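You operate a simulated robot arm through the tools that you are given. There is no shell and no other tool. Be economical: measure what you need, move in short steps, check, and stop when the job is done.

Carry out the task below with a simulated robot arm. There is one attempt and no reset: what you move stays moved.

Task
Measure the Drain jar's Strength with a clean probe and log it.
Fine: rinse the probe before and after, dock it, set the orange slider to the reading and leave the meter on Strength; the jar, the other sliders, the knobs and the white button stay.

The check looks at the end state, three seconds after you hand in, the way a careful person would. Anything else that was tipped, shoved, dropped, spilled or broken makes it a failure.

Robot
A 6-joint arm with a two-finger parallel gripper, fixed in place. Base frame: the origin is at the foot of the arm, x ahead of it, y to its left, z up; the work surface is at about z = 0.786. Units: m, degrees, N and s.
With the tool pointing down near the work surface it reaches from about 0.24 to 0.64 m from the base axis. Its first joint turns from -66.0 to 66.0 degrees. Payload 2.7 kg.
Tool frame: the origin (TCP) lies between the finger pads and is the grasp point; the fingertips stand 0.023 m ahead of it; z points along the fingers, y is the line along which they close. Largest opening 0.094 m; finger width 0.038, thickness 0.01; the body of the gripper, 0.054 by 0.096 m, starts 0.039 m behind the TCP.
Orientation is that of the tool frame in the base frame, as [roll, pitch, yaw] about the fixed x, y, z axes, in that order (R = Rz(yaw) Ry(pitch) Rx(roll)). With the fingers straight down and closing along the base's y, the tool's x points along the base's -x, its y along +y and its z along -z.

Tools
- The arm moves only by the tool jog_arm. Its argument "commands" is a list that holds one entry, the list of rows, each a list of 7 numbers: the shift along the base's x, y, z in m, then the turn, a rotation vector about the base's x, y, z in degrees, then the finger opening in m, from 0 to 0.094. In form: [[[tx, ty, tz, ax, ay, az, fingers], ...]]. A call has 1 to 10 rows; each row is the pose to reach, as a shift and turn from the pose commanded when the call began. A row lasts 0.2 s, in which the tool goes at most 0.05 m and 8.6 degrees; a call with a longer step from one row to the next is refused whole, and so is a gripper value outside its range. Where a pose cannot be reached the arm comes as near as it can. A force on the tool above 70 N (or 10 N above the force at the start of the call, whichever is more), or a blocked arm, ends the call early, and 0.2 s more pass. Each finger travels about 0.045 m/s and halts on what it meets, pressing with about 36 N; the grip force reading is that of the motor and also rises with nothing between the fingers. The clock runs only during rows and for 0.2 s after the last one: add rows that repeat a pose to give the fingers time. It gives the time, the measured TCP pose, the force on the tool (base axes), the opening and the grip force at its end, in the units of the frame above (readings bear some noise), and new pictures: "views" is both (left out), scene, wrist or none.
- Cameras (640 x 400 px; columns grow to the right, rows downward): "scene" is fixed at [0.0686, -0.4244, 1.4021]; the picture's right is [0.84, -0.54, 0.00], its down [-0.32, -0.51, -0.80] and it looks along [0.43, 0.68, -0.60] (base axes); focal length 327 px, centre (320, 200). "wrist" rides on the gripper at [0.086, 0.016, -0.074] in the tool frame; the picture's right is [-0.18, 0.98, 0.00], its down [-0.58, -0.11, -0.81] and it looks along [-0.79, -0.15, 0.59] (tool axes); focal length 243 px, centre (320, 200). There is no depth. A picture from a camera that has moved, and an enlarged one, comes with that camera's place and axes in the base frame and with its lens.
- zoom(camera, box): a new picture of the part [left, top, right, bottom] of that camera's present view, enlarged. The clock stands still meanwhile.
- hand_in(): hands the job in; it is judged then, once.

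Work in short steps. Places have to be worked out from the pictures, the camera data and where the tool is seen: move nearer, look again, correct. Check each grasp and each placing, and mend what went wrong. You have 120 turns and 170 pictures in all, those below and enlarged ones among them. Open the gripper and draw the arm clear of the work before you hand the job in, unless the task says otherwise; then end with one line.

The tools are called after "Call:" by a JSON object that holds its "name" and its "arguments". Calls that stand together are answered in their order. jog_arm: Moves the arm, as the interface text tells. Its arguments: {"type":"object","properties":{"commands":{"type":"array","items":{"type":"array","items":{"type":"array","items":{"type":"number"}}}},"views":{"type":"string","enum":["both","scene","wrist","none"]}},"required":["commands"]} The other tools are called the same way: zoom (camera, box) takes an enlarged picture of a part of a camera's view; hand_in () hands the job in.

At the start:

```text
time_s: 0.0
eef_pos: [0.4742, -0.0714, 1.1204]
tool_rot: [-180.0, 0.0, 180.0]
ft_force: [0.8, -0.5, -0.1]
finger_gap: 0.0938
grasp_force: 0.1
```

scene: 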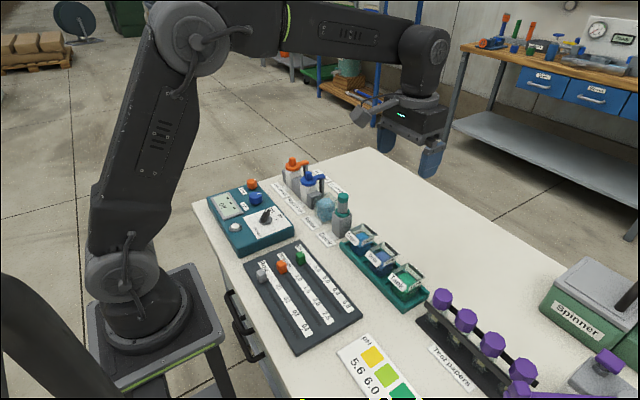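
wrist: 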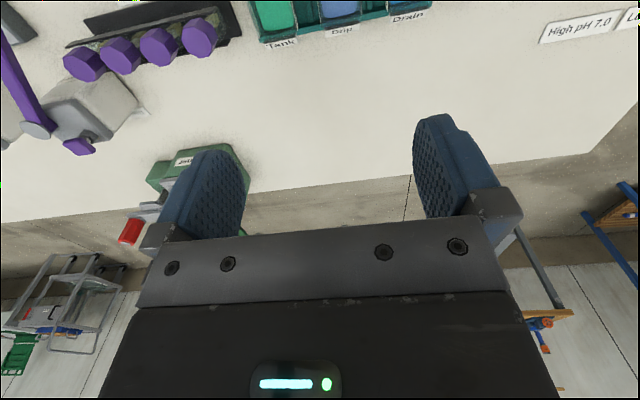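

I'll start by enlarging the work area of the scene view to identify the parts.

Call:
{"name": "zoom", "arguments": {"camera": "scene", "box": [200, 150, 360, 250]}}

Call:
{"name": "zoom", "arguments": {"camera": "scene", "box": [300, 180, 460, 280]}}

Call:
{"name": "zoom", "arguments": {"camera": "scene", "box": [230, 230, 390, 330]}}

```text
4.00 times, centred on (280, 200) of scene
camera zoom: at [0.0686, -0.4244, 1.4021], right [0.84, -0.54, 0.0], down [-0.32, -0.51, -0.8], along [0.43, 0.68, -0.6], focal length 1308 px, centre (480, 200)
```

zoom: 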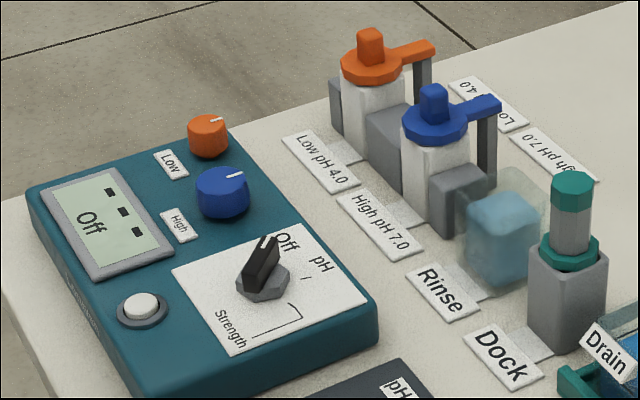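

```text
4.00 times, centred on (380, 230) of scene
camera zoom: at [0.0686, -0.4244, 1.4021], right [0.84, -0.54, 0.0], down [-0.32, -0.51, -0.8], along [0.43, 0.68, -0.6], focal length 1308 px, centre (80, 80)
```

zoom: 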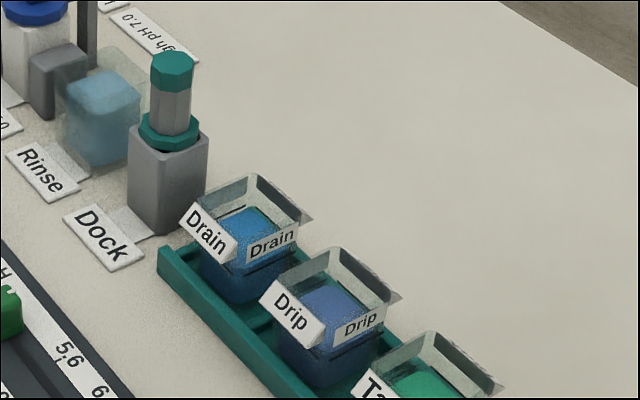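

```text
4.00 times, centred on (310, 280) of scene
camera zoom: at [0.0686, -0.4244, 1.4021], right [0.84, -0.54, 0.0], down [-0.32, -0.51, -0.8], along [0.43, 0.68, -0.6], focal length 1308 px, centre (360, -120)
```

zoom: 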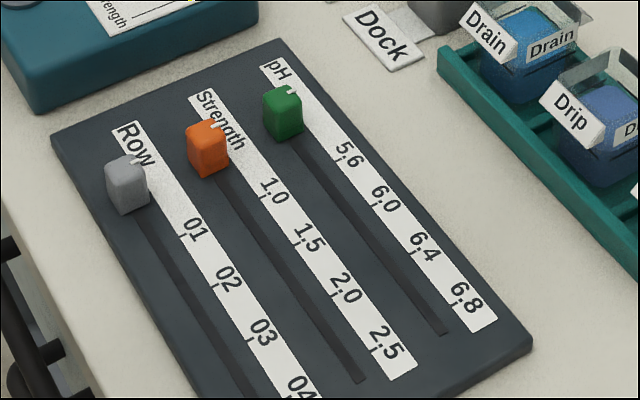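

Rough positions so far are selector ≈ (0.31, 0.22), dock ≈ (0.475, 0.11), rinse ≈ (0.475, 0.18), Drain jar ≈ (0.49, 0.04) and orange slider ≈ (0.273, 0.07). I'll zoom in tighter on the dial, the slider scale and the dock.

Call:
{"name": "zoom", "arguments": {"camera": "scene", "box": [232, 195, 304, 240]}}

Call:
{"name": "zoom", "arguments": {"camera": "scene", "box": [260, 240, 356, 300]}}

Call:
{"name": "zoom", "arguments": {"camera": "scene", "box": [300, 180, 396, 240]}}

Call:
{"name": "zoom", "arguments": {"camera": "scene", "box": [270, 285, 366, 345]}}

```text
8.89 times, centred on (268, 218) of scene
camera zoom: at [0.0686, -0.4244, 1.4021], right [0.84, -0.54, 0.0], down [-0.32, -0.51, -0.8], along [0.43, 0.68, -0.6], focal length 2907 px, centre (782, 44)
```

zoom: 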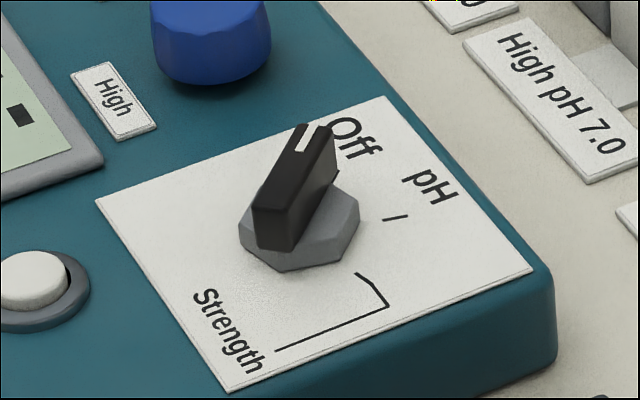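

```text
6.67 times, centred on (308, 270) of scene
camera zoom: at [0.0686, -0.4244, 1.4021], right [0.84, -0.54, 0.0], down [-0.32, -0.51, -0.8], along [0.43, 0.68, -0.6], focal length 2180 px, centre (400, -267)
```

zoom: 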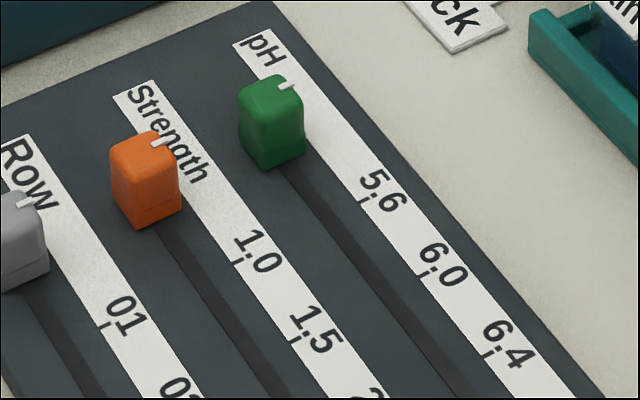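

```text
6.67 times, centred on (348, 210) of scene
camera zoom: at [0.0686, -0.4244, 1.4021], right [0.84, -0.54, 0.0], down [-0.32, -0.51, -0.8], along [0.43, 0.68, -0.6], focal length 2180 px, centre (133, 133)
```

zoom: 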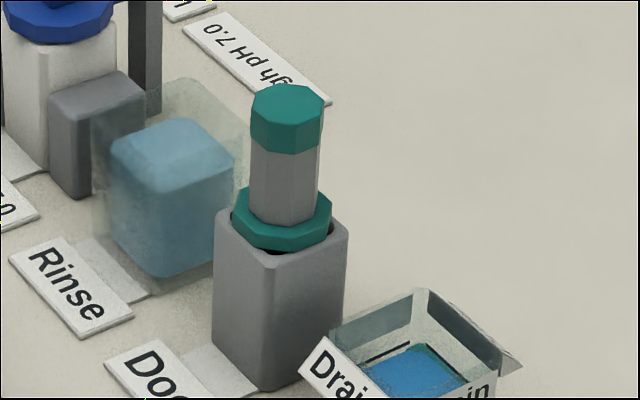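

```text
6.67 times, centred on (318, 315) of scene
camera zoom: at [0.0686, -0.4244, 1.4021], right [0.84, -0.54, 0.0], down [-0.32, -0.51, -0.8], along [0.43, 0.68, -0.6], focal length 2180 px, centre (333, -567)
```

zoom: 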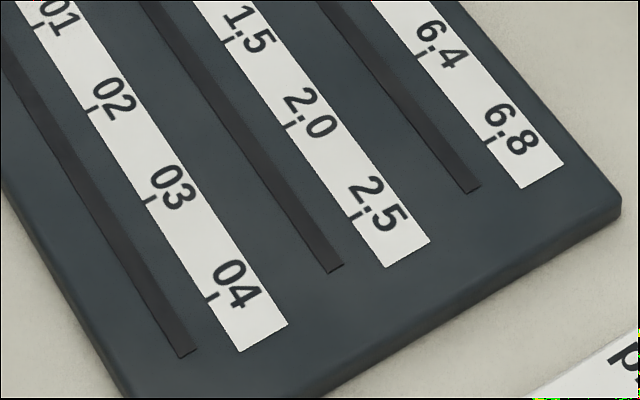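

The dial pointer sits at about +45° (Off). I read the pH tick as about -15° and the Strength tick as about -75°, so the dial needs a -120° turn about z. I'll go above the knob at (0.308, 0.224) with the fingers closing across the bar.

Call:
{"name": "jog_arm", "arguments": {"commands": [[[-0.0185, 0.0328, -0.0211, 0, 0, 5, 0.06], [-0.037, 0.0656, -0.0422, 0, 0, 10, 0.05], [-0.0555, 0.0984, -0.0633, 0, 0, 15, 0.05], [-0.074, 0.1312, -0.0844, 0, 0, 20, 0.05], [-0.0925, 0.164, -0.1055, 0, 0, 25, 0.05], [-0.111, 0.1968, -0.1266, 0, 0, 30, 0.05], [-0.1295, 0.2296, -0.1477, 0, 0, 35, 0.05], [-0.148, 0.2624, -0.1688, 0, 0, 40, 0.05], [-0.166, 0.2954, -0.19, 0, 0, 45, 0.05], [-0.166, 0.2954, -0.19, 0, 0, 45, 0.05]]], "views": "both"}}

```text
time_s: 2.2
eef_pos: [0.3088, 0.2265, 0.9292]
tool_rot: [180.0, 0.0, -134.9]
ft_force: [0.8, -0.4, 0.6]
finger_gap: 0.0499
grasp_force: 0.0
camera wrist: at [0.2355, 0.1752, 1.004], right [-0.57, 0.82, 0.0], down [0.49, 0.33, 0.81], along [0.67, 0.46, -0.59], focal length 243 px, centre (320, 200)
```

scene: 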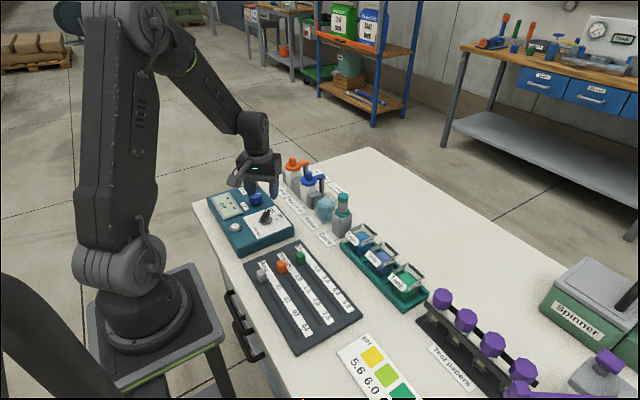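
wrist: 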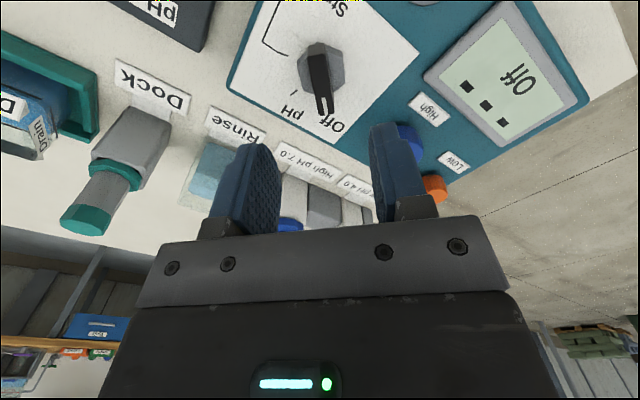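

The wrist view confirms the pivot at about (0.306, 0.224) and the bar at about 44°. I'll descend with the fingers open until the tips are near z ≈ 0.835, then look.

Call:
{"name": "jog_arm", "arguments": {"commands": [[[-0.002, -0.001, -0.03, 0, 0, 0, 0.05], [-0.002, -0.001, -0.055, 0, 0, 0, 0.05], [-0.002, -0.001, -0.07, 0, 0, 0, 0.05], [-0.002, -0.001, -0.07, 0, 0, 0, 0.05]]], "views": "none"}}

Call:
{"name": "zoom", "arguments": {"camera": "scene", "box": [220, 170, 316, 230]}}

Call:
{"name": "zoom", "arguments": {"camera": "wrist", "box": [160, 0, 480, 200]}}

```text
time_s: 3.2
eef_pos: [0.3063, 0.2227, 0.8589]
tool_rot: [-179.9, -0.1, -135.0]
ft_force: [-0.6, 0.3, -0.1]
finger_gap: 0.0501
grasp_force: 0.1
```

```text
6.67 times, centred on (268, 200) of scene
camera zoom: at [0.0686, -0.4244, 1.4021], right [0.84, -0.54, 0.0], down [-0.32, -0.51, -0.8], along [0.43, 0.68, -0.6], focal length 2180 px, centre (667, 200)
```

zoom: 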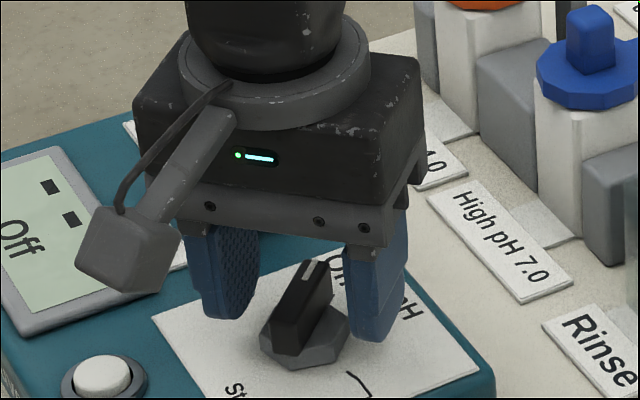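

```text
2.00 times, centred on (320, 100) of wrist
camera zoom: at [0.2346, 0.1734, 0.9342], right [-0.56, 0.83, 0.0], down [0.49, 0.33, 0.81], along [0.67, 0.46, -0.59], focal length 485 px, centre (320, 400)
```

zoom: 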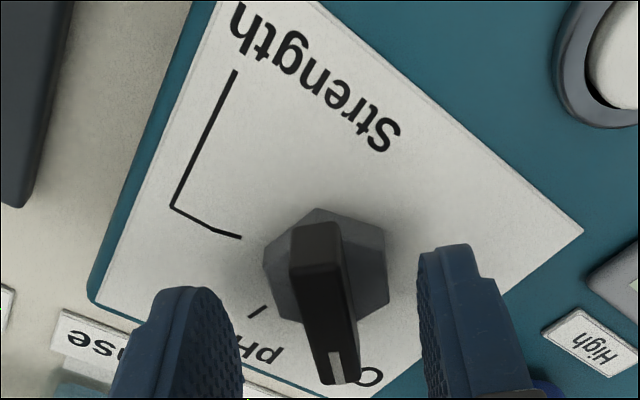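

The bar lies between the pads with the tips just above the hex base. I'll close on it.

Call:
{"name": "jog_arm", "arguments": {"commands": [[[0, 0, 0, 0, 0, 0, 0.03], [0, 0, 0, 0, 0, 0, 0.015], [0, 0, 0, 0, 0, 0, 0.005], [0, 0, 0, 0, 0, 0, 0.005], [0, 0, 0, 0, 0, 0, 0.005]]], "views": "none"}}

Call:
{"name": "zoom", "arguments": {"camera": "wrist", "box": [160, 0, 480, 200]}}

```text
time_s: 4.4
eef_pos: [0.3056, 0.2237, 0.8604]
tool_rot: [180.0, 0.1, -135.0]
ft_force: [-15.5, 15.8, -1.6]
finger_gap: 0.015
grasp_force: 11.2
```

```text
2.00 times, centred on (320, 100) of wrist
camera zoom: at [0.234, 0.1739, 0.9343], right [-0.56, 0.83, 0.0], down [0.49, 0.33, 0.81], along [0.67, 0.46, -0.59], focal length 485 px, centre (320, 400)
```

zoom: 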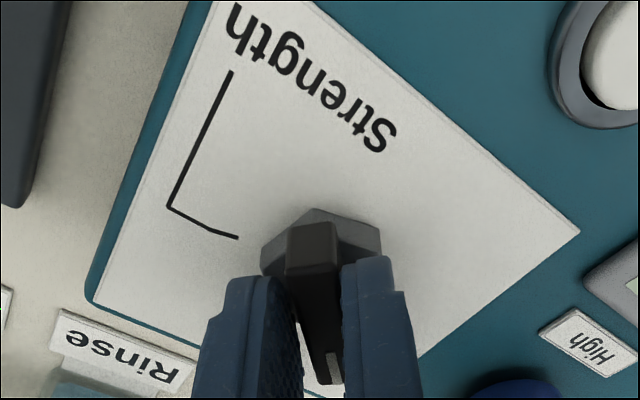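

One finger is loading sideways (about 22 N toward -x+y), so the bar sits slightly to that side. I'll shift about 2 mm that way and finish closing.

Call:
{"name": "jog_arm", "arguments": {"commands": [[[-0.0007, 0.0007, 0, 0, 0, 0, 0.005], [-0.0014, 0.0014, 0, 0, 0, 0, 0.005], [-0.0014, 0.0014, 0, 0, 0, 0, 0.005]]], "views": "none"}}

```text
time_s: 5.2
eef_pos: [0.3043, 0.224, 0.8601]
tool_rot: [-180.0, 0.0, -135.0]
ft_force: [-10.4, 13.3, -5.5]
finger_gap: 0.0125
grasp_force: 7.5
```

The gap is narrowing and there is still a sideways load of about 17 N, so I'll shift a little more.

Call:
{"name": "jog_arm", "arguments": {"commands": [[[-0.001, 0.001, 0, 0, 0, 0, 0.005], [-0.0015, 0.0015, 0, 0, 0, 0, 0.004], [-0.0015, 0.0015, 0, 0, 0, 0, 0.004]]], "views": "none"}}

Call:
{"name": "zoom", "arguments": {"camera": "wrist", "box": [160, 0, 480, 200]}}

Call:
{"name": "zoom", "arguments": {"camera": "scene", "box": [220, 170, 316, 230]}}

```text
time_s: 6.0
eef_pos: [0.3052, 0.2251, 0.8604]
tool_rot: [-179.9, -0.1, -135.0]
ft_force: [16.5, -9.3, -12.0]
finger_gap: 0.0121
grasp_force: 44.9
```

```text
2.00 times, centred on (320, 100) of wrist
camera zoom: at [0.2327, 0.175, 0.9348], right [-0.56, 0.83, 0.0], down [0.49, 0.33, 0.81], along [0.67, 0.45, -0.59], focal length 485 px, centre (320, 400)
```

zoom: 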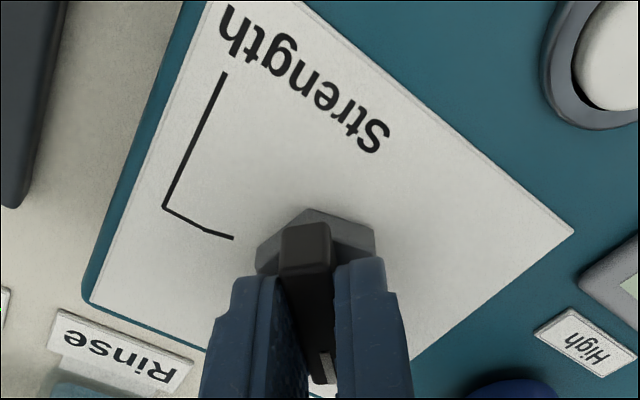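

```text
6.67 times, centred on (268, 200) of scene
camera zoom: at [0.0691, -0.4246, 1.402], right [0.84, -0.54, 0.0], down [-0.32, -0.51, -0.8], along [0.43, 0.68, -0.6], focal length 2180 px, centre (667, 200)
```

zoom: 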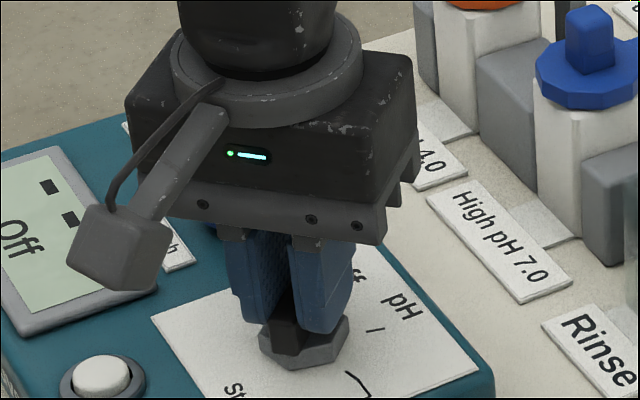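

The bar is gripped (gap 12 mm, 45 N). I'll start the turn with -30°, easing the sideways load, and watch the forces.

Call:
{"name": "jog_arm", "arguments": {"commands": [[[0.0004, -0.0004, 0.001, 0, 0, -6, 0.004], [0.0004, -0.0005, 0.001, 0, 0, -12, 0.004], [0.0004, -0.0006, 0.001, 0, 0, -18, 0.004], [0.0004, -0.0008, 0.001, 0, 0, -24, 0.004], [0.0004, -0.001, 0.001, 0, 0, -30, 0.004]]], "views": "none"}}

Call:
{"name": "zoom", "arguments": {"camera": "scene", "box": [200, 170, 312, 240]}}

```text
time_s: 7.2
eef_pos: [0.3044, 0.2244, 0.861]
tool_rot: [-180.0, -0.1, -165.3]
ft_force: [18.9, -6.1, -29.9]
finger_gap: 0.0121
grasp_force: 45.2
```

```text
5.71 times, centred on (256, 205) of scene
camera zoom: at [0.0693, -0.4244, 1.4021], right [0.84, -0.54, 0.0], down [-0.32, -0.51, -0.8], along [0.43, 0.68, -0.6], focal length 1869 px, centre (686, 171)
```

zoom: 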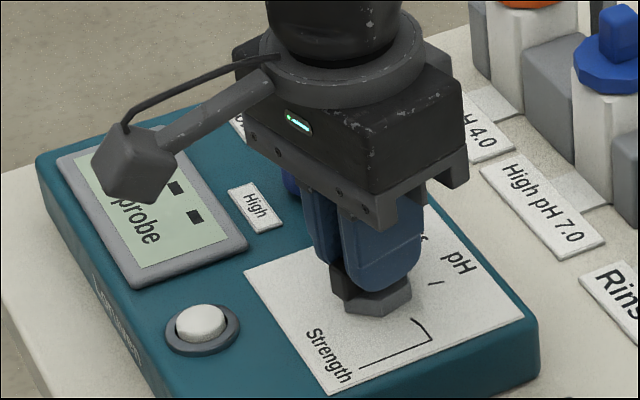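

The knob is turning and the display now says "…probe". I'll continue -45° more while relaxing the lift load.

Call:
{"name": "jog_arm", "arguments": {"commands": [[[0.0005, 0, -0.001, 0, 0, -7.5, 0.004], [0.0007, 0, -0.0012, 0, 0, -15, 0.004], [0.0007, 0, -0.0012, 0, 0, -22.5, 0.004], [0.0007, 0, -0.0012, 0, 0, -30, 0.004], [0.0007, 0, -0.0012, 0, 0, -37.5, 0.004], [0.0007, 0, -0.0012, 0, 0, -45, 0.004]]], "views": "none"}}

Call:
{"name": "zoom", "arguments": {"camera": "scene", "box": [200, 170, 312, 240]}}

```text
time_s: 8.6
eef_pos: [0.3058, 0.2256, 0.8603]
tool_rot: [179.9, 0.1, 149.7]
ft_force: [-10.1, 0.8, 23.2]
finger_gap: 0.0118
grasp_force: 44.9
```

```text
5.71 times, centred on (256, 205) of scene
camera zoom: at [0.0682, -0.4246, 1.4021], right [0.84, -0.54, 0.0], down [-0.32, -0.51, -0.8], along [0.43, 0.68, -0.6], focal length 1869 px, centre (686, 171)
```

zoom: 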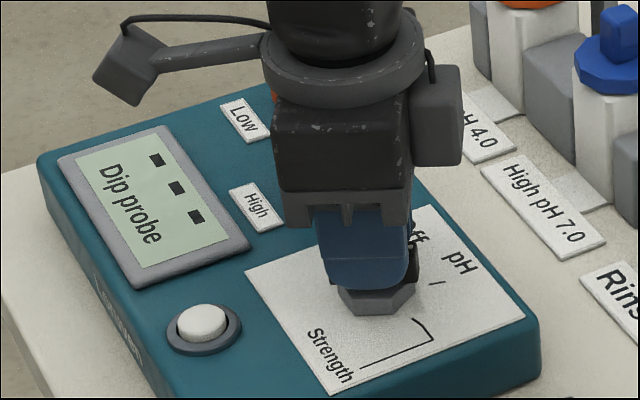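

Yaw has moved -75° so far; I'll do the last -45°.

Call:
{"name": "jog_arm", "arguments": {"commands": [[[-0.0003, 0, 0.0005, 0, 0, -7.5, 0.004], [-0.0003, 0, 0.0005, 0, 0, -15, 0.004], [-0.0003, 0, 0.0005, 0, 0, -22.5, 0.004], [-0.0003, 0, 0.0005, 0, 0, -30, 0.004], [-0.0003, 0, 0.0005, 0, 0, -37.5, 0.004], [-0.0003, 0, 0.0005, 0, 0, -45, 0.004], [-0.0003, 0, 0.0005, 0, 0, -45, 0.004]]], "views": "none"}}

Call:
{"name": "zoom", "arguments": {"camera": "scene", "box": [200, 170, 312, 240]}}

Call:
{"name": "zoom", "arguments": {"camera": "wrist", "box": [160, 0, 480, 200]}}

```text
time_s: 10.2
eef_pos: [0.3059, 0.2252, 0.8598]
tool_rot: [179.8, -0.2, 105.0]
ft_force: [0.7, 18.3, 9.5]
finger_gap: 0.0118
grasp_force: 44.9
```

```text
5.71 times, centred on (256, 205) of scene
camera zoom: at [0.0685, -0.424, 1.4022], right [0.84, -0.54, 0.0], down [-0.32, -0.51, -0.8], along [0.43, 0.68, -0.6], focal length 1869 px, centre (686, 171)
```

zoom: 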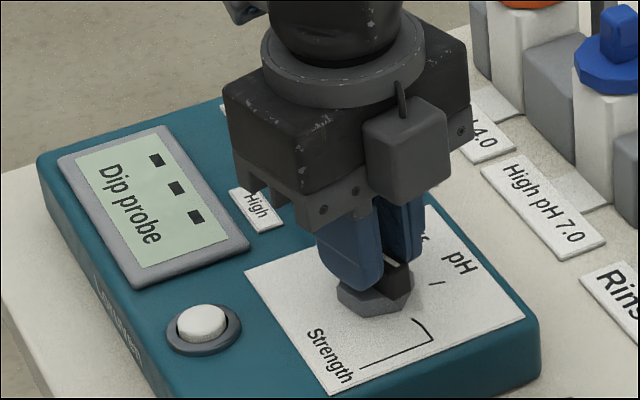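

```text
2.00 times, centred on (320, 100) of wrist
camera zoom: at [0.2988, 0.3132, 0.9355], right [1.0, 0.07, 0.0], down [0.04, -0.59, 0.81], along [0.06, -0.8, -0.59], focal length 485 px, centre (320, 400)
```

zoom: 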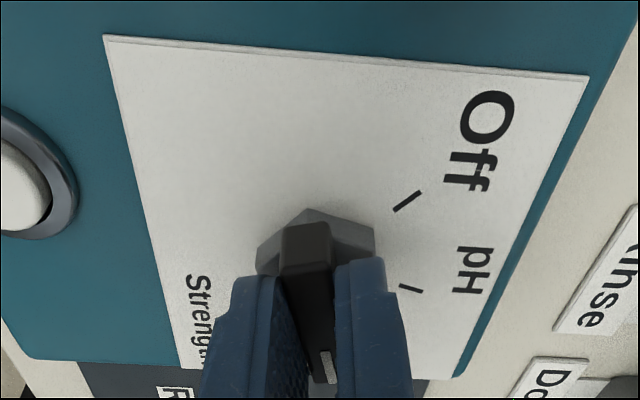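

The knob is at about -75°. I'll release, lift and check the pointer.

Call:
{"name": "jog_arm", "arguments": {"commands": [[[0, 0.001, 0, 0, 0, 0, 0.03], [0, 0.001, 0, 0, 0, 0, 0.05], [0, 0.001, 0, 0, 0, 0, 0.05], [0, 0.001, 0.04, 0, 0, 0, 0.05], [0, 0.001, 0.08, 0, 0, 0, 0.05], [0, 0.001, 0.12, 0, 0, 0, 0.05]]], "views": "none"}}

Call:
{"name": "zoom", "arguments": {"camera": "scene", "box": [200, 170, 312, 240]}}

Call:
{"name": "zoom", "arguments": {"camera": "wrist", "box": [160, 0, 480, 200]}}

```text
time_s: 11.6
eef_pos: [0.3041, 0.2259, 0.9813]
tool_rot: [180.0, 0.0, 105.0]
ft_force: [0.2, -0.4, 0.5]
finger_gap: 0.0501
grasp_force: 0.0
```

```text
5.71 times, centred on (256, 205) of scene
camera zoom: at [0.0686, -0.4244, 1.4021], right [0.84, -0.54, 0.0], down [-0.32, -0.51, -0.8], along [0.43, 0.68, -0.6], focal length 1869 px, centre (686, 171)
```

zoom: 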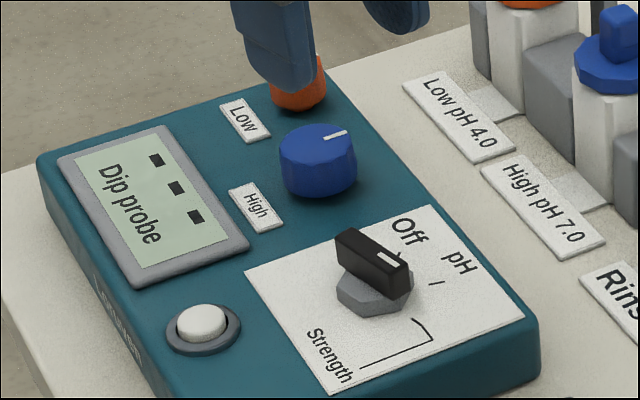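

```text
2.00 times, centred on (320, 100) of wrist
camera zoom: at [0.2979, 0.3136, 1.0553], right [1.0, 0.08, 0.0], down [0.05, -0.59, 0.81], along [0.06, -0.8, -0.59], focal length 485 px, centre (320, 400)
```

zoom: 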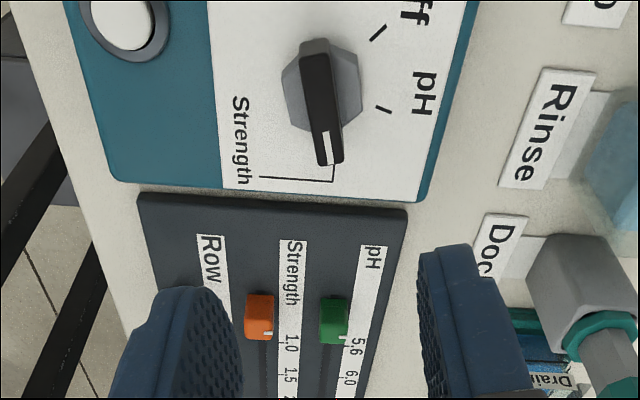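

The pointer is on Strength and the display reads "Dip probe". I work out the probe axis at (0.482, 0.117), shaft z from 0.857 to 0.89 and cap top at 0.912. I'll go above it with the fingers closing along x and look.

Call:
{"name": "jog_arm", "arguments": {"commands": [[[0.036, -0.022, 0.01, 0, 0, -3, 0.06], [0.072, -0.044, 0.02, 0, 0, -6, 0.06], [0.108, -0.066, 0.02, 0, 0, -9, 0.06], [0.144, -0.088, 0.02, 0, 0, -12, 0.06], [0.178, -0.109, 0.02, 0, 0, -15, 0.06], [0.178, -0.109, 0.02, 0, 0, -15, 0.06]]], "views": "both"}}

Call:
{"name": "zoom", "arguments": {"camera": "scene", "box": [300, 150, 396, 210]}}

```text
time_s: 13.0
eef_pos: [0.4836, 0.1162, 1.002]
tool_rot: [180.0, 0.0, 90.0]
ft_force: [-0.7, 0.1, 0.1]
finger_gap: 0.0601
grasp_force: 0.0
camera wrist: at [0.5, 0.2021, 1.0758], right [0.98, -0.18, 0.0], down [-0.11, -0.58, 0.81], along [-0.15, -0.79, -0.59], focal length 243 px, centre (320, 200)
```

scene: 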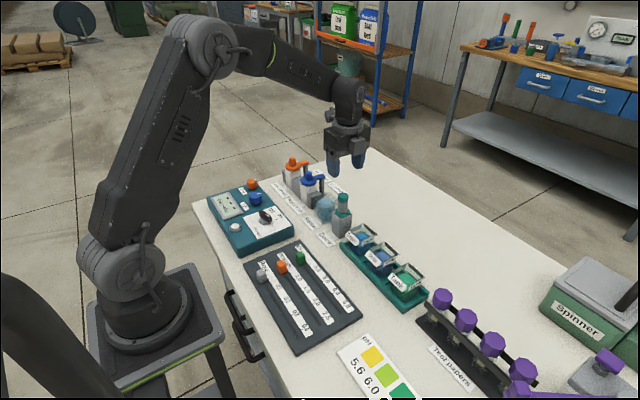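
wrist: 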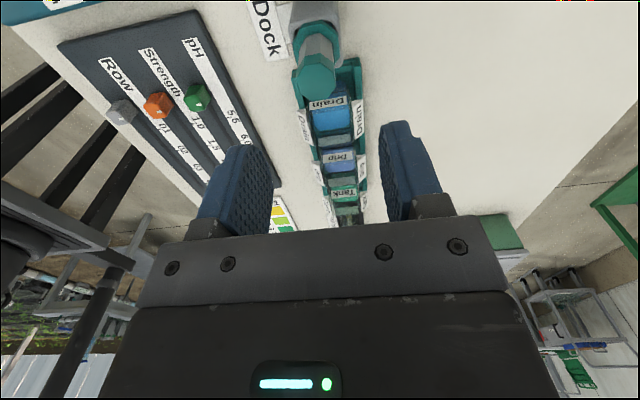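

```text
6.67 times, centred on (348, 180) of scene
camera zoom: at [0.0686, -0.4245, 1.4021], right [0.84, -0.54, 0.0], down [-0.32, -0.51, -0.8], along [0.43, 0.68, -0.6], focal length 2180 px, centre (133, 333)
```

zoom: 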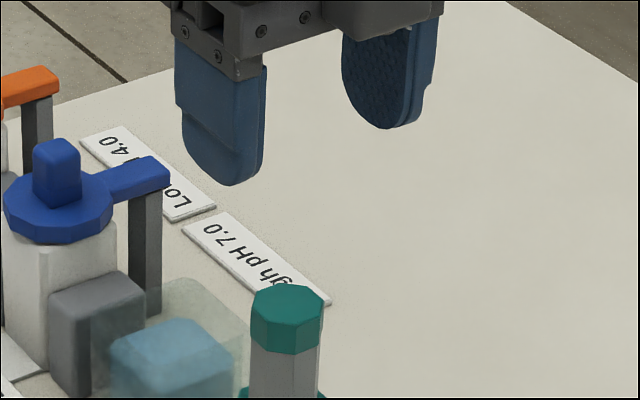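

The wrist view puts the cap at (0.480, 0.116), which agrees. I'll descend over the probe to TCP z ≈ 0.886.

Call:
{"name": "jog_arm", "arguments": {"commands": [[[-0.001, 0, -0.04, 0, 0, 0, 0.06], [-0.001, 0, -0.08, 0, 0, 0, 0.06], [-0.001, 0, -0.1, 0, 0, 0, 0.06], [-0.001, 0, -0.115, 0, 0, 0, 0.06], [-0.001, 0, -0.115, 0, 0, 0, 0.06]]], "views": "none"}}

Call:
{"name": "zoom", "arguments": {"camera": "scene", "box": [300, 170, 396, 230]}}

Call:
{"name": "zoom", "arguments": {"camera": "wrist", "box": [160, 0, 480, 200]}}

```text
time_s: 14.2
eef_pos: [0.4803, 0.1168, 0.8857]
tool_rot: [-180.0, 0.0, 90.0]
ft_force: [0.5, -0.3, 0.5]
finger_gap: 0.0601
grasp_force: 0.0
```

```text
6.67 times, centred on (348, 200) of scene
camera zoom: at [0.0686, -0.4244, 1.4021], right [0.84, -0.54, 0.0], down [-0.32, -0.51, -0.8], along [0.43, 0.68, -0.6], focal length 2180 px, centre (133, 200)
```

zoom: 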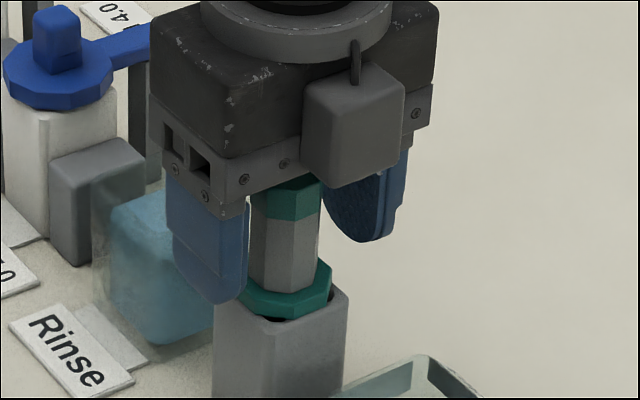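

```text
2.00 times, centred on (320, 100) of wrist
camera zoom: at [0.4978, 0.2029, 0.9609], right [0.98, -0.18, 0.0], down [-0.11, -0.58, 0.81], along [-0.15, -0.79, -0.59], focal length 485 px, centre (320, 400)
```

zoom: 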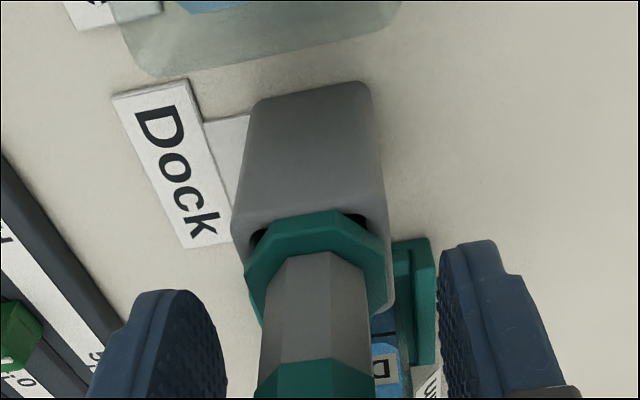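

The probe is between the pads, so I'll close on the shaft.

Call:
{"name": "jog_arm", "arguments": {"commands": [[[0, 0, 0, 0, 0, 0, 0.045], [0, 0, 0, 0, 0, 0, 0.03], [0, 0, 0, 0, 0, 0, 0.02], [0, 0, 0, 0, 0, 0, 0.018], [0, 0, 0, 0, 0, 0, 0.018]]], "views": "none"}}

```text
time_s: 15.4
eef_pos: [0.4809, 0.1158, 0.8861]
tool_rot: [179.9, -0.1, 90.0]
ft_force: [1.0, -0.6, -0.3]
finger_gap: 0.0256
grasp_force: 36.0
```

The grip is clean (25.6 mm, 36 N, no side load). I'll lift straight up and look at the probe tip.

Call:
{"name": "jog_arm", "arguments": {"commands": [[[0, 0, 0.02, 0, 0, 0, 0.018], [0, 0, 0.05, 0, 0, 0, 0.018], [0, 0, 0.08, 0, 0, 0, 0.018], [0, 0, 0.105, 0, 0, 0, 0.018], [0, 0, 0.105, 0, 0, 0, 0.018]]], "views": "none"}}

Call:
{"name": "zoom", "arguments": {"camera": "scene", "box": [300, 140, 412, 210]}}

Call:
{"name": "zoom", "arguments": {"camera": "wrist", "box": [160, 0, 480, 200]}}

Call:
{"name": "zoom", "arguments": {"camera": "scene", "box": [300, 180, 412, 250]}}

```text
time_s: 16.6
eef_pos: [0.4801, 0.1169, 0.9913]
tool_rot: [-180.0, 0.0, 90.0]
ft_force: [-0.3, -0.8, -1.8]
finger_gap: 0.0257
grasp_force: 35.7
```

```text
5.71 times, centred on (356, 175) of scene
camera zoom: at [0.0686, -0.4244, 1.4021], right [0.84, -0.54, 0.0], down [-0.32, -0.51, -0.8], along [0.43, 0.68, -0.6], focal length 1869 px, centre (114, 343)
```

zoom: 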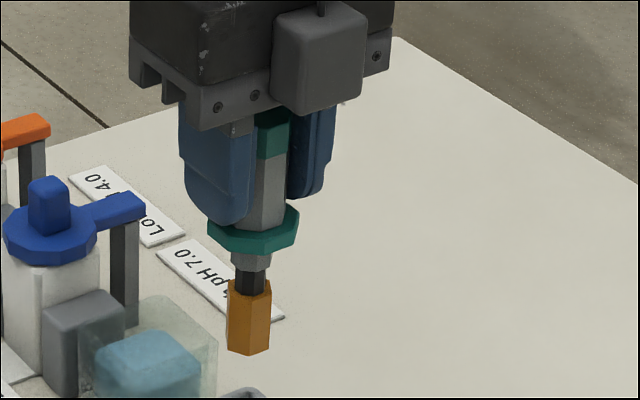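

```text
2.00 times, centred on (320, 100) of wrist
camera zoom: at [0.4977, 0.2026, 1.0658], right [0.98, -0.18, 0.0], down [-0.11, -0.58, 0.81], along [-0.15, -0.79, -0.59], focal length 485 px, centre (320, 400)
```

zoom: 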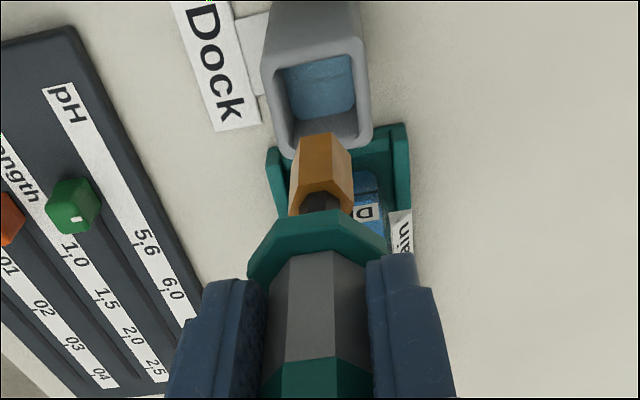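

```text
5.71 times, centred on (356, 215) of scene
camera zoom: at [0.0686, -0.4244, 1.4021], right [0.84, -0.54, 0.0], down [-0.32, -0.51, -0.8], along [0.43, 0.68, -0.6], focal length 1869 px, centre (114, 114)
```

zoom: 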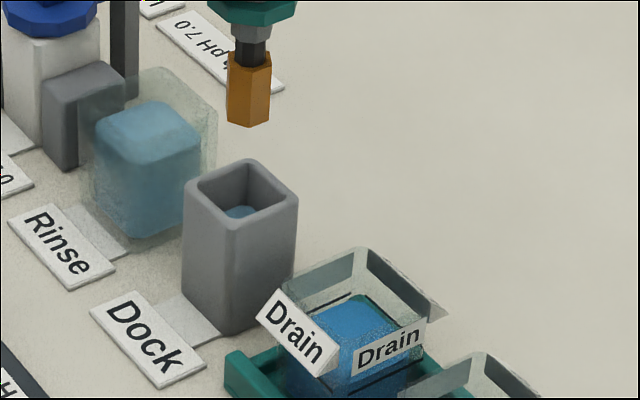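

The probe is out. Its amber tip is about 0.0975 below the TCP and the collar underside about 0.039 below. I'll move high past the rinse vessel to see it from the wrist camera.

Call:
{"name": "jog_arm", "arguments": {"commands": [[[0, 0.02, 0.03, 0, 0, 0, 0.018], [0, 0.06, 0.055, 0, 0, 0, 0.018], [0, 0.1, 0.06, 0, 0, 0, 0.018], [0, 0.13, 0.06, 0, 0, 0, 0.018], [0, 0.13, 0.06, 0, 0, 0, 0.018]]], "views": "none"}}

Call:
{"name": "zoom", "arguments": {"camera": "wrist", "box": [160, 0, 480, 200]}}

Call:
{"name": "zoom", "arguments": {"camera": "scene", "box": [290, 160, 370, 210]}}

```text
time_s: 17.8
eef_pos: [0.4808, 0.2472, 1.0506]
tool_rot: [-180.0, 0.0, 90.0]
ft_force: [0.1, -0.6, -1.4]
finger_gap: 0.0257
grasp_force: 35.8
```

```text
2.00 times, centred on (320, 100) of wrist
camera zoom: at [0.4982, 0.3335, 1.1255], right [0.98, -0.18, 0.0], down [-0.11, -0.58, 0.81], along [-0.15, -0.79, -0.59], focal length 485 px, centre (320, 400)
```

zoom: 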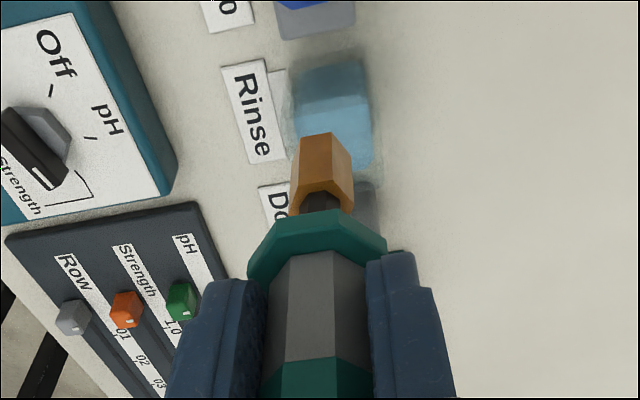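

```text
8.00 times, centred on (330, 185) of scene
camera zoom: at [0.0686, -0.4244, 1.4021], right [0.84, -0.54, 0.0], down [-0.32, -0.51, -0.8], along [0.43, 0.68, -0.6], focal length 2616 px, centre (240, 320)
```

zoom: 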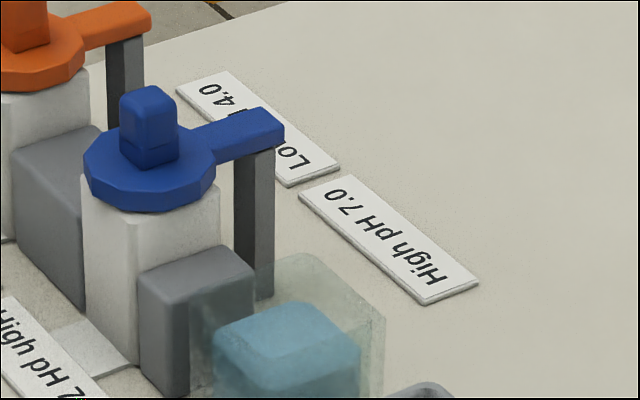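

The rinse vessel works out centred at about (0.481, 0.197), rim ≈ 0.85 and liquid ≈ 0.84. I'll bring the tip just above it and check.

Call:
{"name": "jog_arm", "arguments": {"commands": [[[0, -0.03, -0.02, 0, 0, 0, 0.018], [0, -0.05, -0.05, 0, 0, 0, 0.018], [0, -0.05, -0.085, 0, 0, 0, 0.018], [0, -0.05, -0.085, 0, 0, 0, 0.018]]], "views": "none"}}

Call:
{"name": "zoom", "arguments": {"camera": "wrist", "box": [160, 0, 480, 200]}}

Call:
{"name": "zoom", "arguments": {"camera": "scene", "box": [290, 170, 370, 220]}}

```text
time_s: 18.8
eef_pos: [0.4808, 0.197, 0.9655]
tool_rot: [180.0, 0.0, 89.9]
ft_force: [1.2, -0.1, -1.3]
finger_gap: 0.0256
grasp_force: 35.7
```

```text
2.00 times, centred on (320, 100) of wrist
camera zoom: at [0.4978, 0.2833, 1.0392], right [0.98, -0.18, 0.0], down [-0.11, -0.58, 0.81], along [-0.15, -0.79, -0.59], focal length 485 px, centre (320, 400)
```

zoom: 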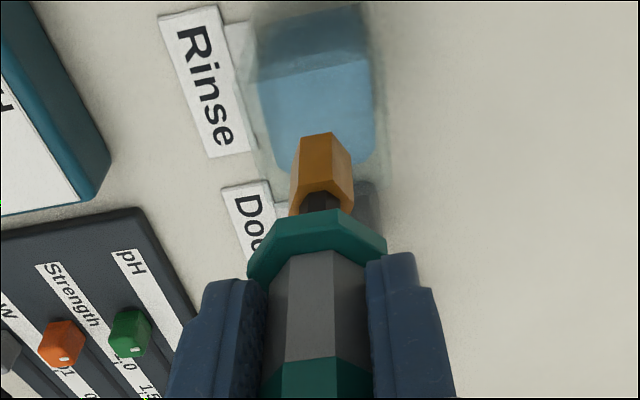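

```text
8.00 times, centred on (330, 195) of scene
camera zoom: at [0.0686, -0.4244, 1.4021], right [0.84, -0.54, 0.0], down [-0.32, -0.51, -0.8], along [0.43, 0.68, -0.6], focal length 2616 px, centre (240, 240)
```

zoom: 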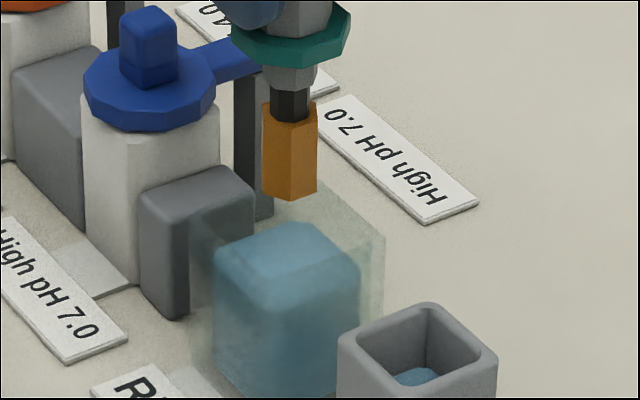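

The tip is lined up over the centre of the rinse liquid. I'll dip to tip z ≈ 0.803 and hold briefly.

Call:
{"name": "jog_arm", "arguments": {"commands": [[[0, 0, -0.02, 0, 0, 0, 0.018], [0, 0, -0.04, 0, 0, 0, 0.018], [0, 0, -0.055, 0, 0, 0, 0.018], [0, 0, -0.065, 0, 0, 0, 0.018], [0, 0, -0.065, 0, 0, 0, 0.018], [0, 0, -0.065, 0, 0, 0, 0.018], [0, 0, -0.065, 0, 0, 0, 0.018], [0, 0, -0.065, 0, 0, 0, 0.018]]], "views": "none"}}

Call:
{"name": "zoom", "arguments": {"camera": "scene", "box": [200, 150, 360, 250]}}

```text
time_s: 20.6
eef_pos: [0.4813, 0.1968, 0.9008]
tool_rot: [180.0, 0.0, 90.0]
ft_force: [-0.1, 0.2, -2.2]
finger_gap: 0.0259
grasp_force: 35.8
```

```text
4.00 times, centred on (280, 200) of scene
camera zoom: at [0.0686, -0.4244, 1.4021], right [0.84, -0.54, 0.0], down [-0.32, -0.51, -0.8], along [0.43, 0.68, -0.6], focal length 1308 px, centre (480, 200)
```

zoom: 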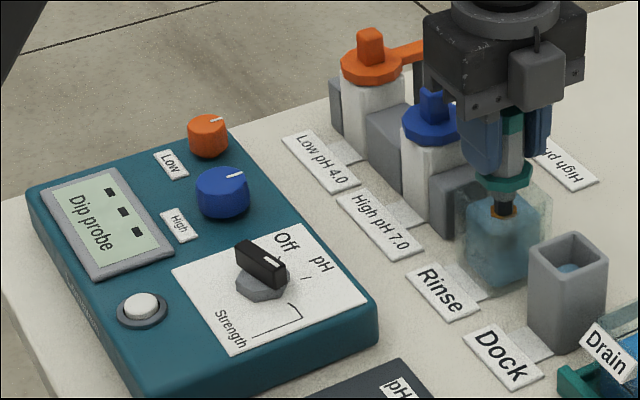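

I'll check how deep the tip is in the rinse water.

Call:
{"name": "zoom", "arguments": {"camera": "scene", "box": [300, 180, 348, 210]}}

```text
13.33 times, centred on (324, 195) of scene
camera zoom: at [0.0686, -0.4244, 1.4021], right [0.84, -0.54, 0.0], down [-0.32, -0.51, -0.8], along [0.43, 0.68, -0.6], focal length 4360 px, centre (267, 267)
```

zoom: 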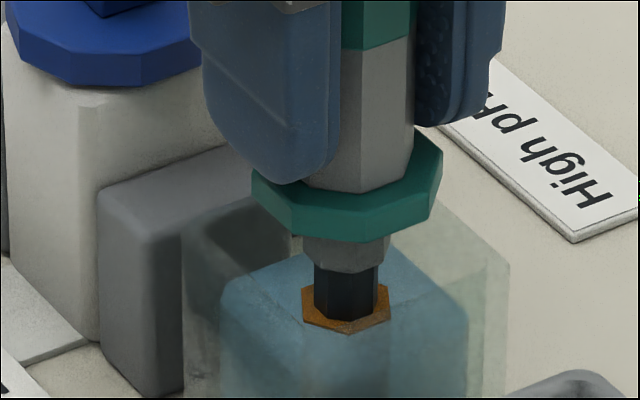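

The sensor is almost fully under. I'll go 5 mm deeper, swirl gently by ±4 mm, and dwell.

Call:
{"name": "jog_arm", "arguments": {"commands": [[[0, 0, -0.005, 0, 0, 0, 0.018], [0.004, 0, -0.005, 0, 0, 0, 0.018], [0, 0.004, -0.005, 0, 0, 0, 0.018], [-0.004, 0, -0.005, 0, 0, 0, 0.018], [0, -0.004, -0.005, 0, 0, 0, 0.018], [0.004, 0, -0.005, 0, 0, 0, 0.018], [0, 0, -0.005, 0, 0, 0, 0.018], [0, 0, -0.005, 0, 0, 0, 0.018], [0, 0, -0.005, 0, 0, 0, 0.018], [0, 0, -0.005, 0, 0, 0, 0.018]]], "views": "none"}}

Call:
{"name": "zoom", "arguments": {"camera": "scene", "box": [200, 160, 360, 260]}}

```text
time_s: 22.8
eef_pos: [0.4814, 0.1972, 0.8956]
tool_rot: [-180.0, 0.0, 90.1]
ft_force: [0.3, 0.5, -0.7]
finger_gap: 0.026
grasp_force: 36.5
```

```text
4.00 times, centred on (280, 210) of scene
camera zoom: at [0.0686, -0.4244, 1.4021], right [0.84, -0.54, 0.0], down [-0.32, -0.51, -0.8], along [0.43, 0.68, -0.6], focal length 1308 px, centre (480, 160)
```

zoom: 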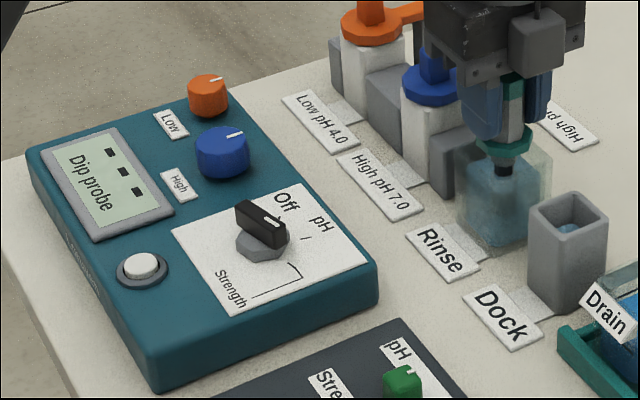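

Rinsed. I'll lift and travel high toward the Drain jar to get a good look at it.

Call:
{"name": "jog_arm", "arguments": {"commands": [[[0, 0, 0.04, 0, 0, 0, 0.018], [0, 0, 0.08, 0, 0, 0, 0.018], [0, 0, 0.125, 0, 0, 0, 0.018], [0, -0.03, 0.155, 0, 0, 0, 0.018], [0, -0.065, 0.155, 0, 0, 0, 0.018], [0, -0.1, 0.155, 0, 0, 0, 0.018], [0, -0.1, 0.155, 0, 0, 0, 0.018]]], "views": "none"}}

Call:
{"name": "zoom", "arguments": {"camera": "wrist", "box": [160, 0, 480, 200]}}

Call:
{"name": "zoom", "arguments": {"camera": "scene", "box": [330, 210, 426, 270]}}

```text
time_s: 24.4
eef_pos: [0.4812, 0.0975, 1.0506]
tool_rot: [-179.9, 0.0, 90.0]
ft_force: [-0.8, 0.3, -1.3]
finger_gap: 0.0258
grasp_force: 35.7
```

```text
2.00 times, centred on (320, 100) of wrist
camera zoom: at [0.4977, 0.1834, 1.1249], right [0.98, -0.18, 0.0], down [-0.11, -0.58, 0.81], along [-0.15, -0.79, -0.59], focal length 485 px, centre (320, 400)
```

zoom: 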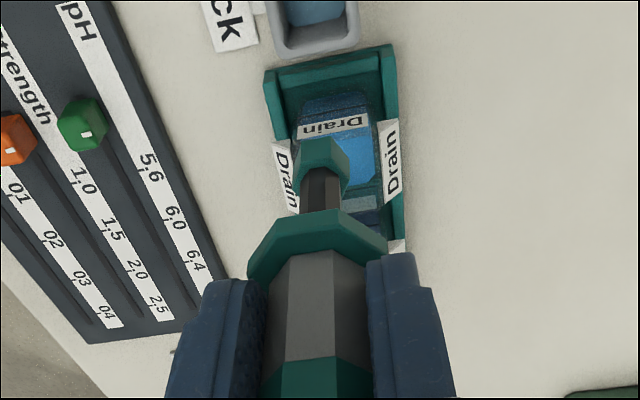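

```text
6.67 times, centred on (378, 240) of scene
camera zoom: at [0.0686, -0.4245, 1.4021], right [0.84, -0.54, 0.0], down [-0.32, -0.51, -0.8], along [0.43, 0.68, -0.6], focal length 2180 px, centre (-67, -67)
```

zoom: 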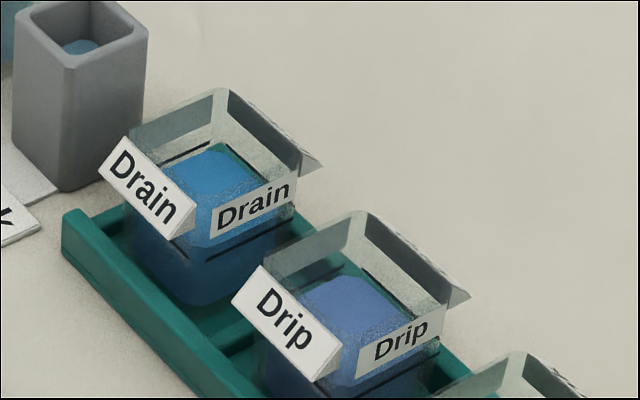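

The tip's amber residue is gone, so the probe is now clean (teal). The Drain jar mouth works out at (0.482, 0.036), rim ≈ 0.848 and about 44 mm wide. I'll hover just above it and check.

Call:
{"name": "jog_arm", "arguments": {"commands": [[[0.001, -0.03, 0, 0, 0, 0, 0.018], [0.001, -0.061, -0.02, 0, 0, 0, 0.018], [0.001, -0.061, -0.055, 0, 0, 0, 0.018], [0.001, -0.061, -0.08, 0, 0, 0, 0.018], [0.001, -0.061, -0.08, 0, 0, 0, 0.018]]], "views": "none"}}

Call:
{"name": "zoom", "arguments": {"camera": "wrist", "box": [160, 0, 480, 200]}}

Call:
{"name": "zoom", "arguments": {"camera": "scene", "box": [330, 200, 426, 260]}}

```text
time_s: 25.6
eef_pos: [0.4838, 0.0357, 0.9712]
tool_rot: [180.0, 0.1, 90.0]
ft_force: [1.3, 0.4, -1.2]
finger_gap: 0.0257
grasp_force: 35.7
```

```text
2.00 times, centred on (320, 100) of wrist
camera zoom: at [0.4999, 0.122, 1.0449], right [0.98, -0.18, 0.0], down [-0.11, -0.58, 0.81], along [-0.15, -0.79, -0.59], focal length 485 px, centre (320, 400)
```

zoom: 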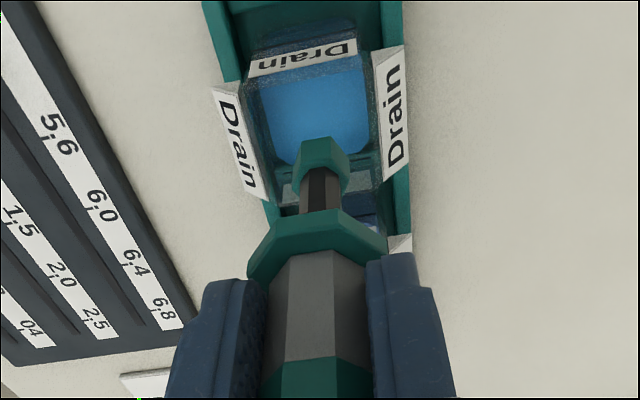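

```text
6.67 times, centred on (378, 230) of scene
camera zoom: at [0.0686, -0.4244, 1.4021], right [0.84, -0.54, 0.0], down [-0.32, -0.51, -0.8], along [0.43, 0.68, -0.6], focal length 2180 px, centre (-67, 0)
```

zoom: 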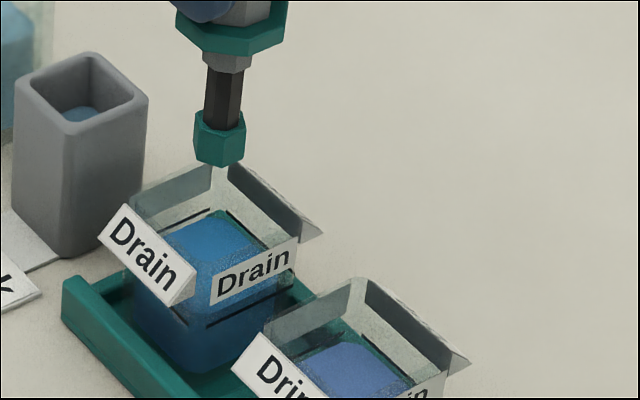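

The tip sits over the middle of the jar. I'll descend to tip z ≈ 0.808 and look.

Call:
{"name": "jog_arm", "arguments": {"commands": [[[-0.001, 0.001, -0.02, 0, 0, 0, 0.018], [-0.001, 0.001, -0.035, 0, 0, 0, 0.018], [-0.001, 0.001, -0.05, 0, 0, 0, 0.018], [-0.001, 0.001, -0.065, 0, 0, 0, 0.018], [-0.001, 0.001, -0.065, 0, 0, 0, 0.018]]], "views": "none"}}

Call:
{"name": "zoom", "arguments": {"camera": "scene", "box": [330, 200, 426, 260]}}

Call:
{"name": "zoom", "arguments": {"camera": "scene", "box": [200, 180, 264, 220]}}

```text
time_s: 26.8
eef_pos: [0.4806, 0.0367, 0.9064]
tool_rot: [-180.0, -0.1, 90.1]
ft_force: [-0.6, -0.1, -1.8]
finger_gap: 0.0257
grasp_force: 35.7
```

```text
6.67 times, centred on (378, 230) of scene
camera zoom: at [0.0686, -0.4244, 1.4021], right [0.84, -0.54, 0.0], down [-0.32, -0.51, -0.8], along [0.43, 0.68, -0.6], focal length 2180 px, centre (-67, 0)
```

zoom: 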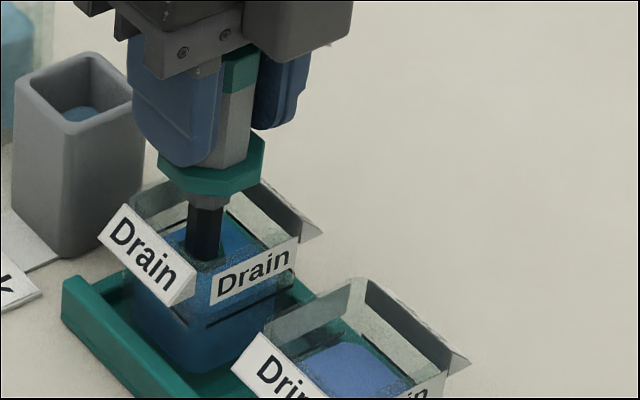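

```text
10.00 times, centred on (232, 200) of scene
camera zoom: at [0.0686, -0.4244, 1.4021], right [0.84, -0.54, 0.0], down [-0.32, -0.51, -0.8], along [0.43, 0.68, -0.6], focal length 3270 px, centre (1200, 200)
```

zoom: 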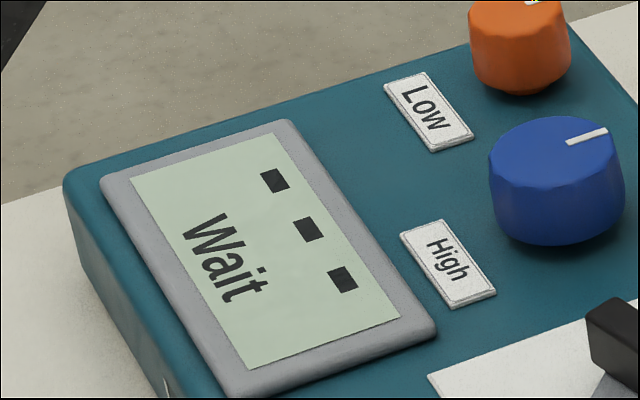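

The display says "Wait", so I'll hold still for 2 s.

Call:
{"name": "jog_arm", "arguments": {"commands": [[[0, 0, 0, 0, 0, 0, 0.018], [0, 0, 0, 0, 0, 0, 0.018], [0, 0, 0, 0, 0, 0, 0.018], [0, 0, 0, 0, 0, 0, 0.018], [0, 0, 0, 0, 0, 0, 0.018], [0, 0, 0, 0, 0, 0, 0.018], [0, 0, 0, 0, 0, 0, 0.018], [0, 0, 0, 0, 0, 0, 0.018], [0, 0, 0, 0, 0, 0, 0.018], [0, 0, 0, 0, 0, 0, 0.018]]], "views": "none"}}

Call:
{"name": "zoom", "arguments": {"camera": "scene", "box": [200, 180, 264, 220]}}

```text
time_s: 29.0
eef_pos: [0.4815, 0.038, 0.9057]
tool_rot: [-180.0, 0.0, 90.0]
ft_force: [0.7, 0.3, -1.6]
finger_gap: 0.0257
grasp_force: 36.0
```

```text
10.00 times, centred on (232, 200) of scene
camera zoom: at [0.0686, -0.4244, 1.4021], right [0.84, -0.54, 0.0], down [-0.32, -0.51, -0.8], along [0.43, 0.68, -0.6], focal length 3270 px, centre (1200, 200)
```

zoom: 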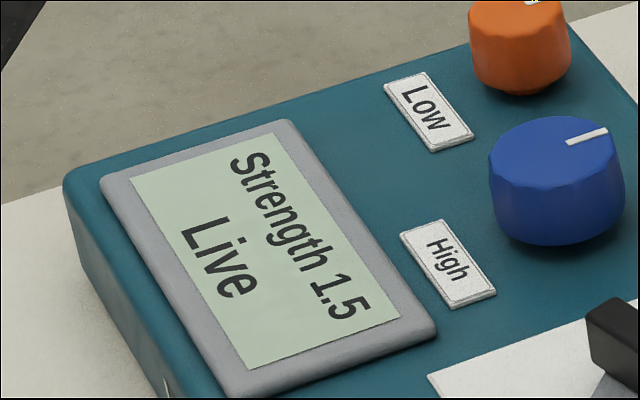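

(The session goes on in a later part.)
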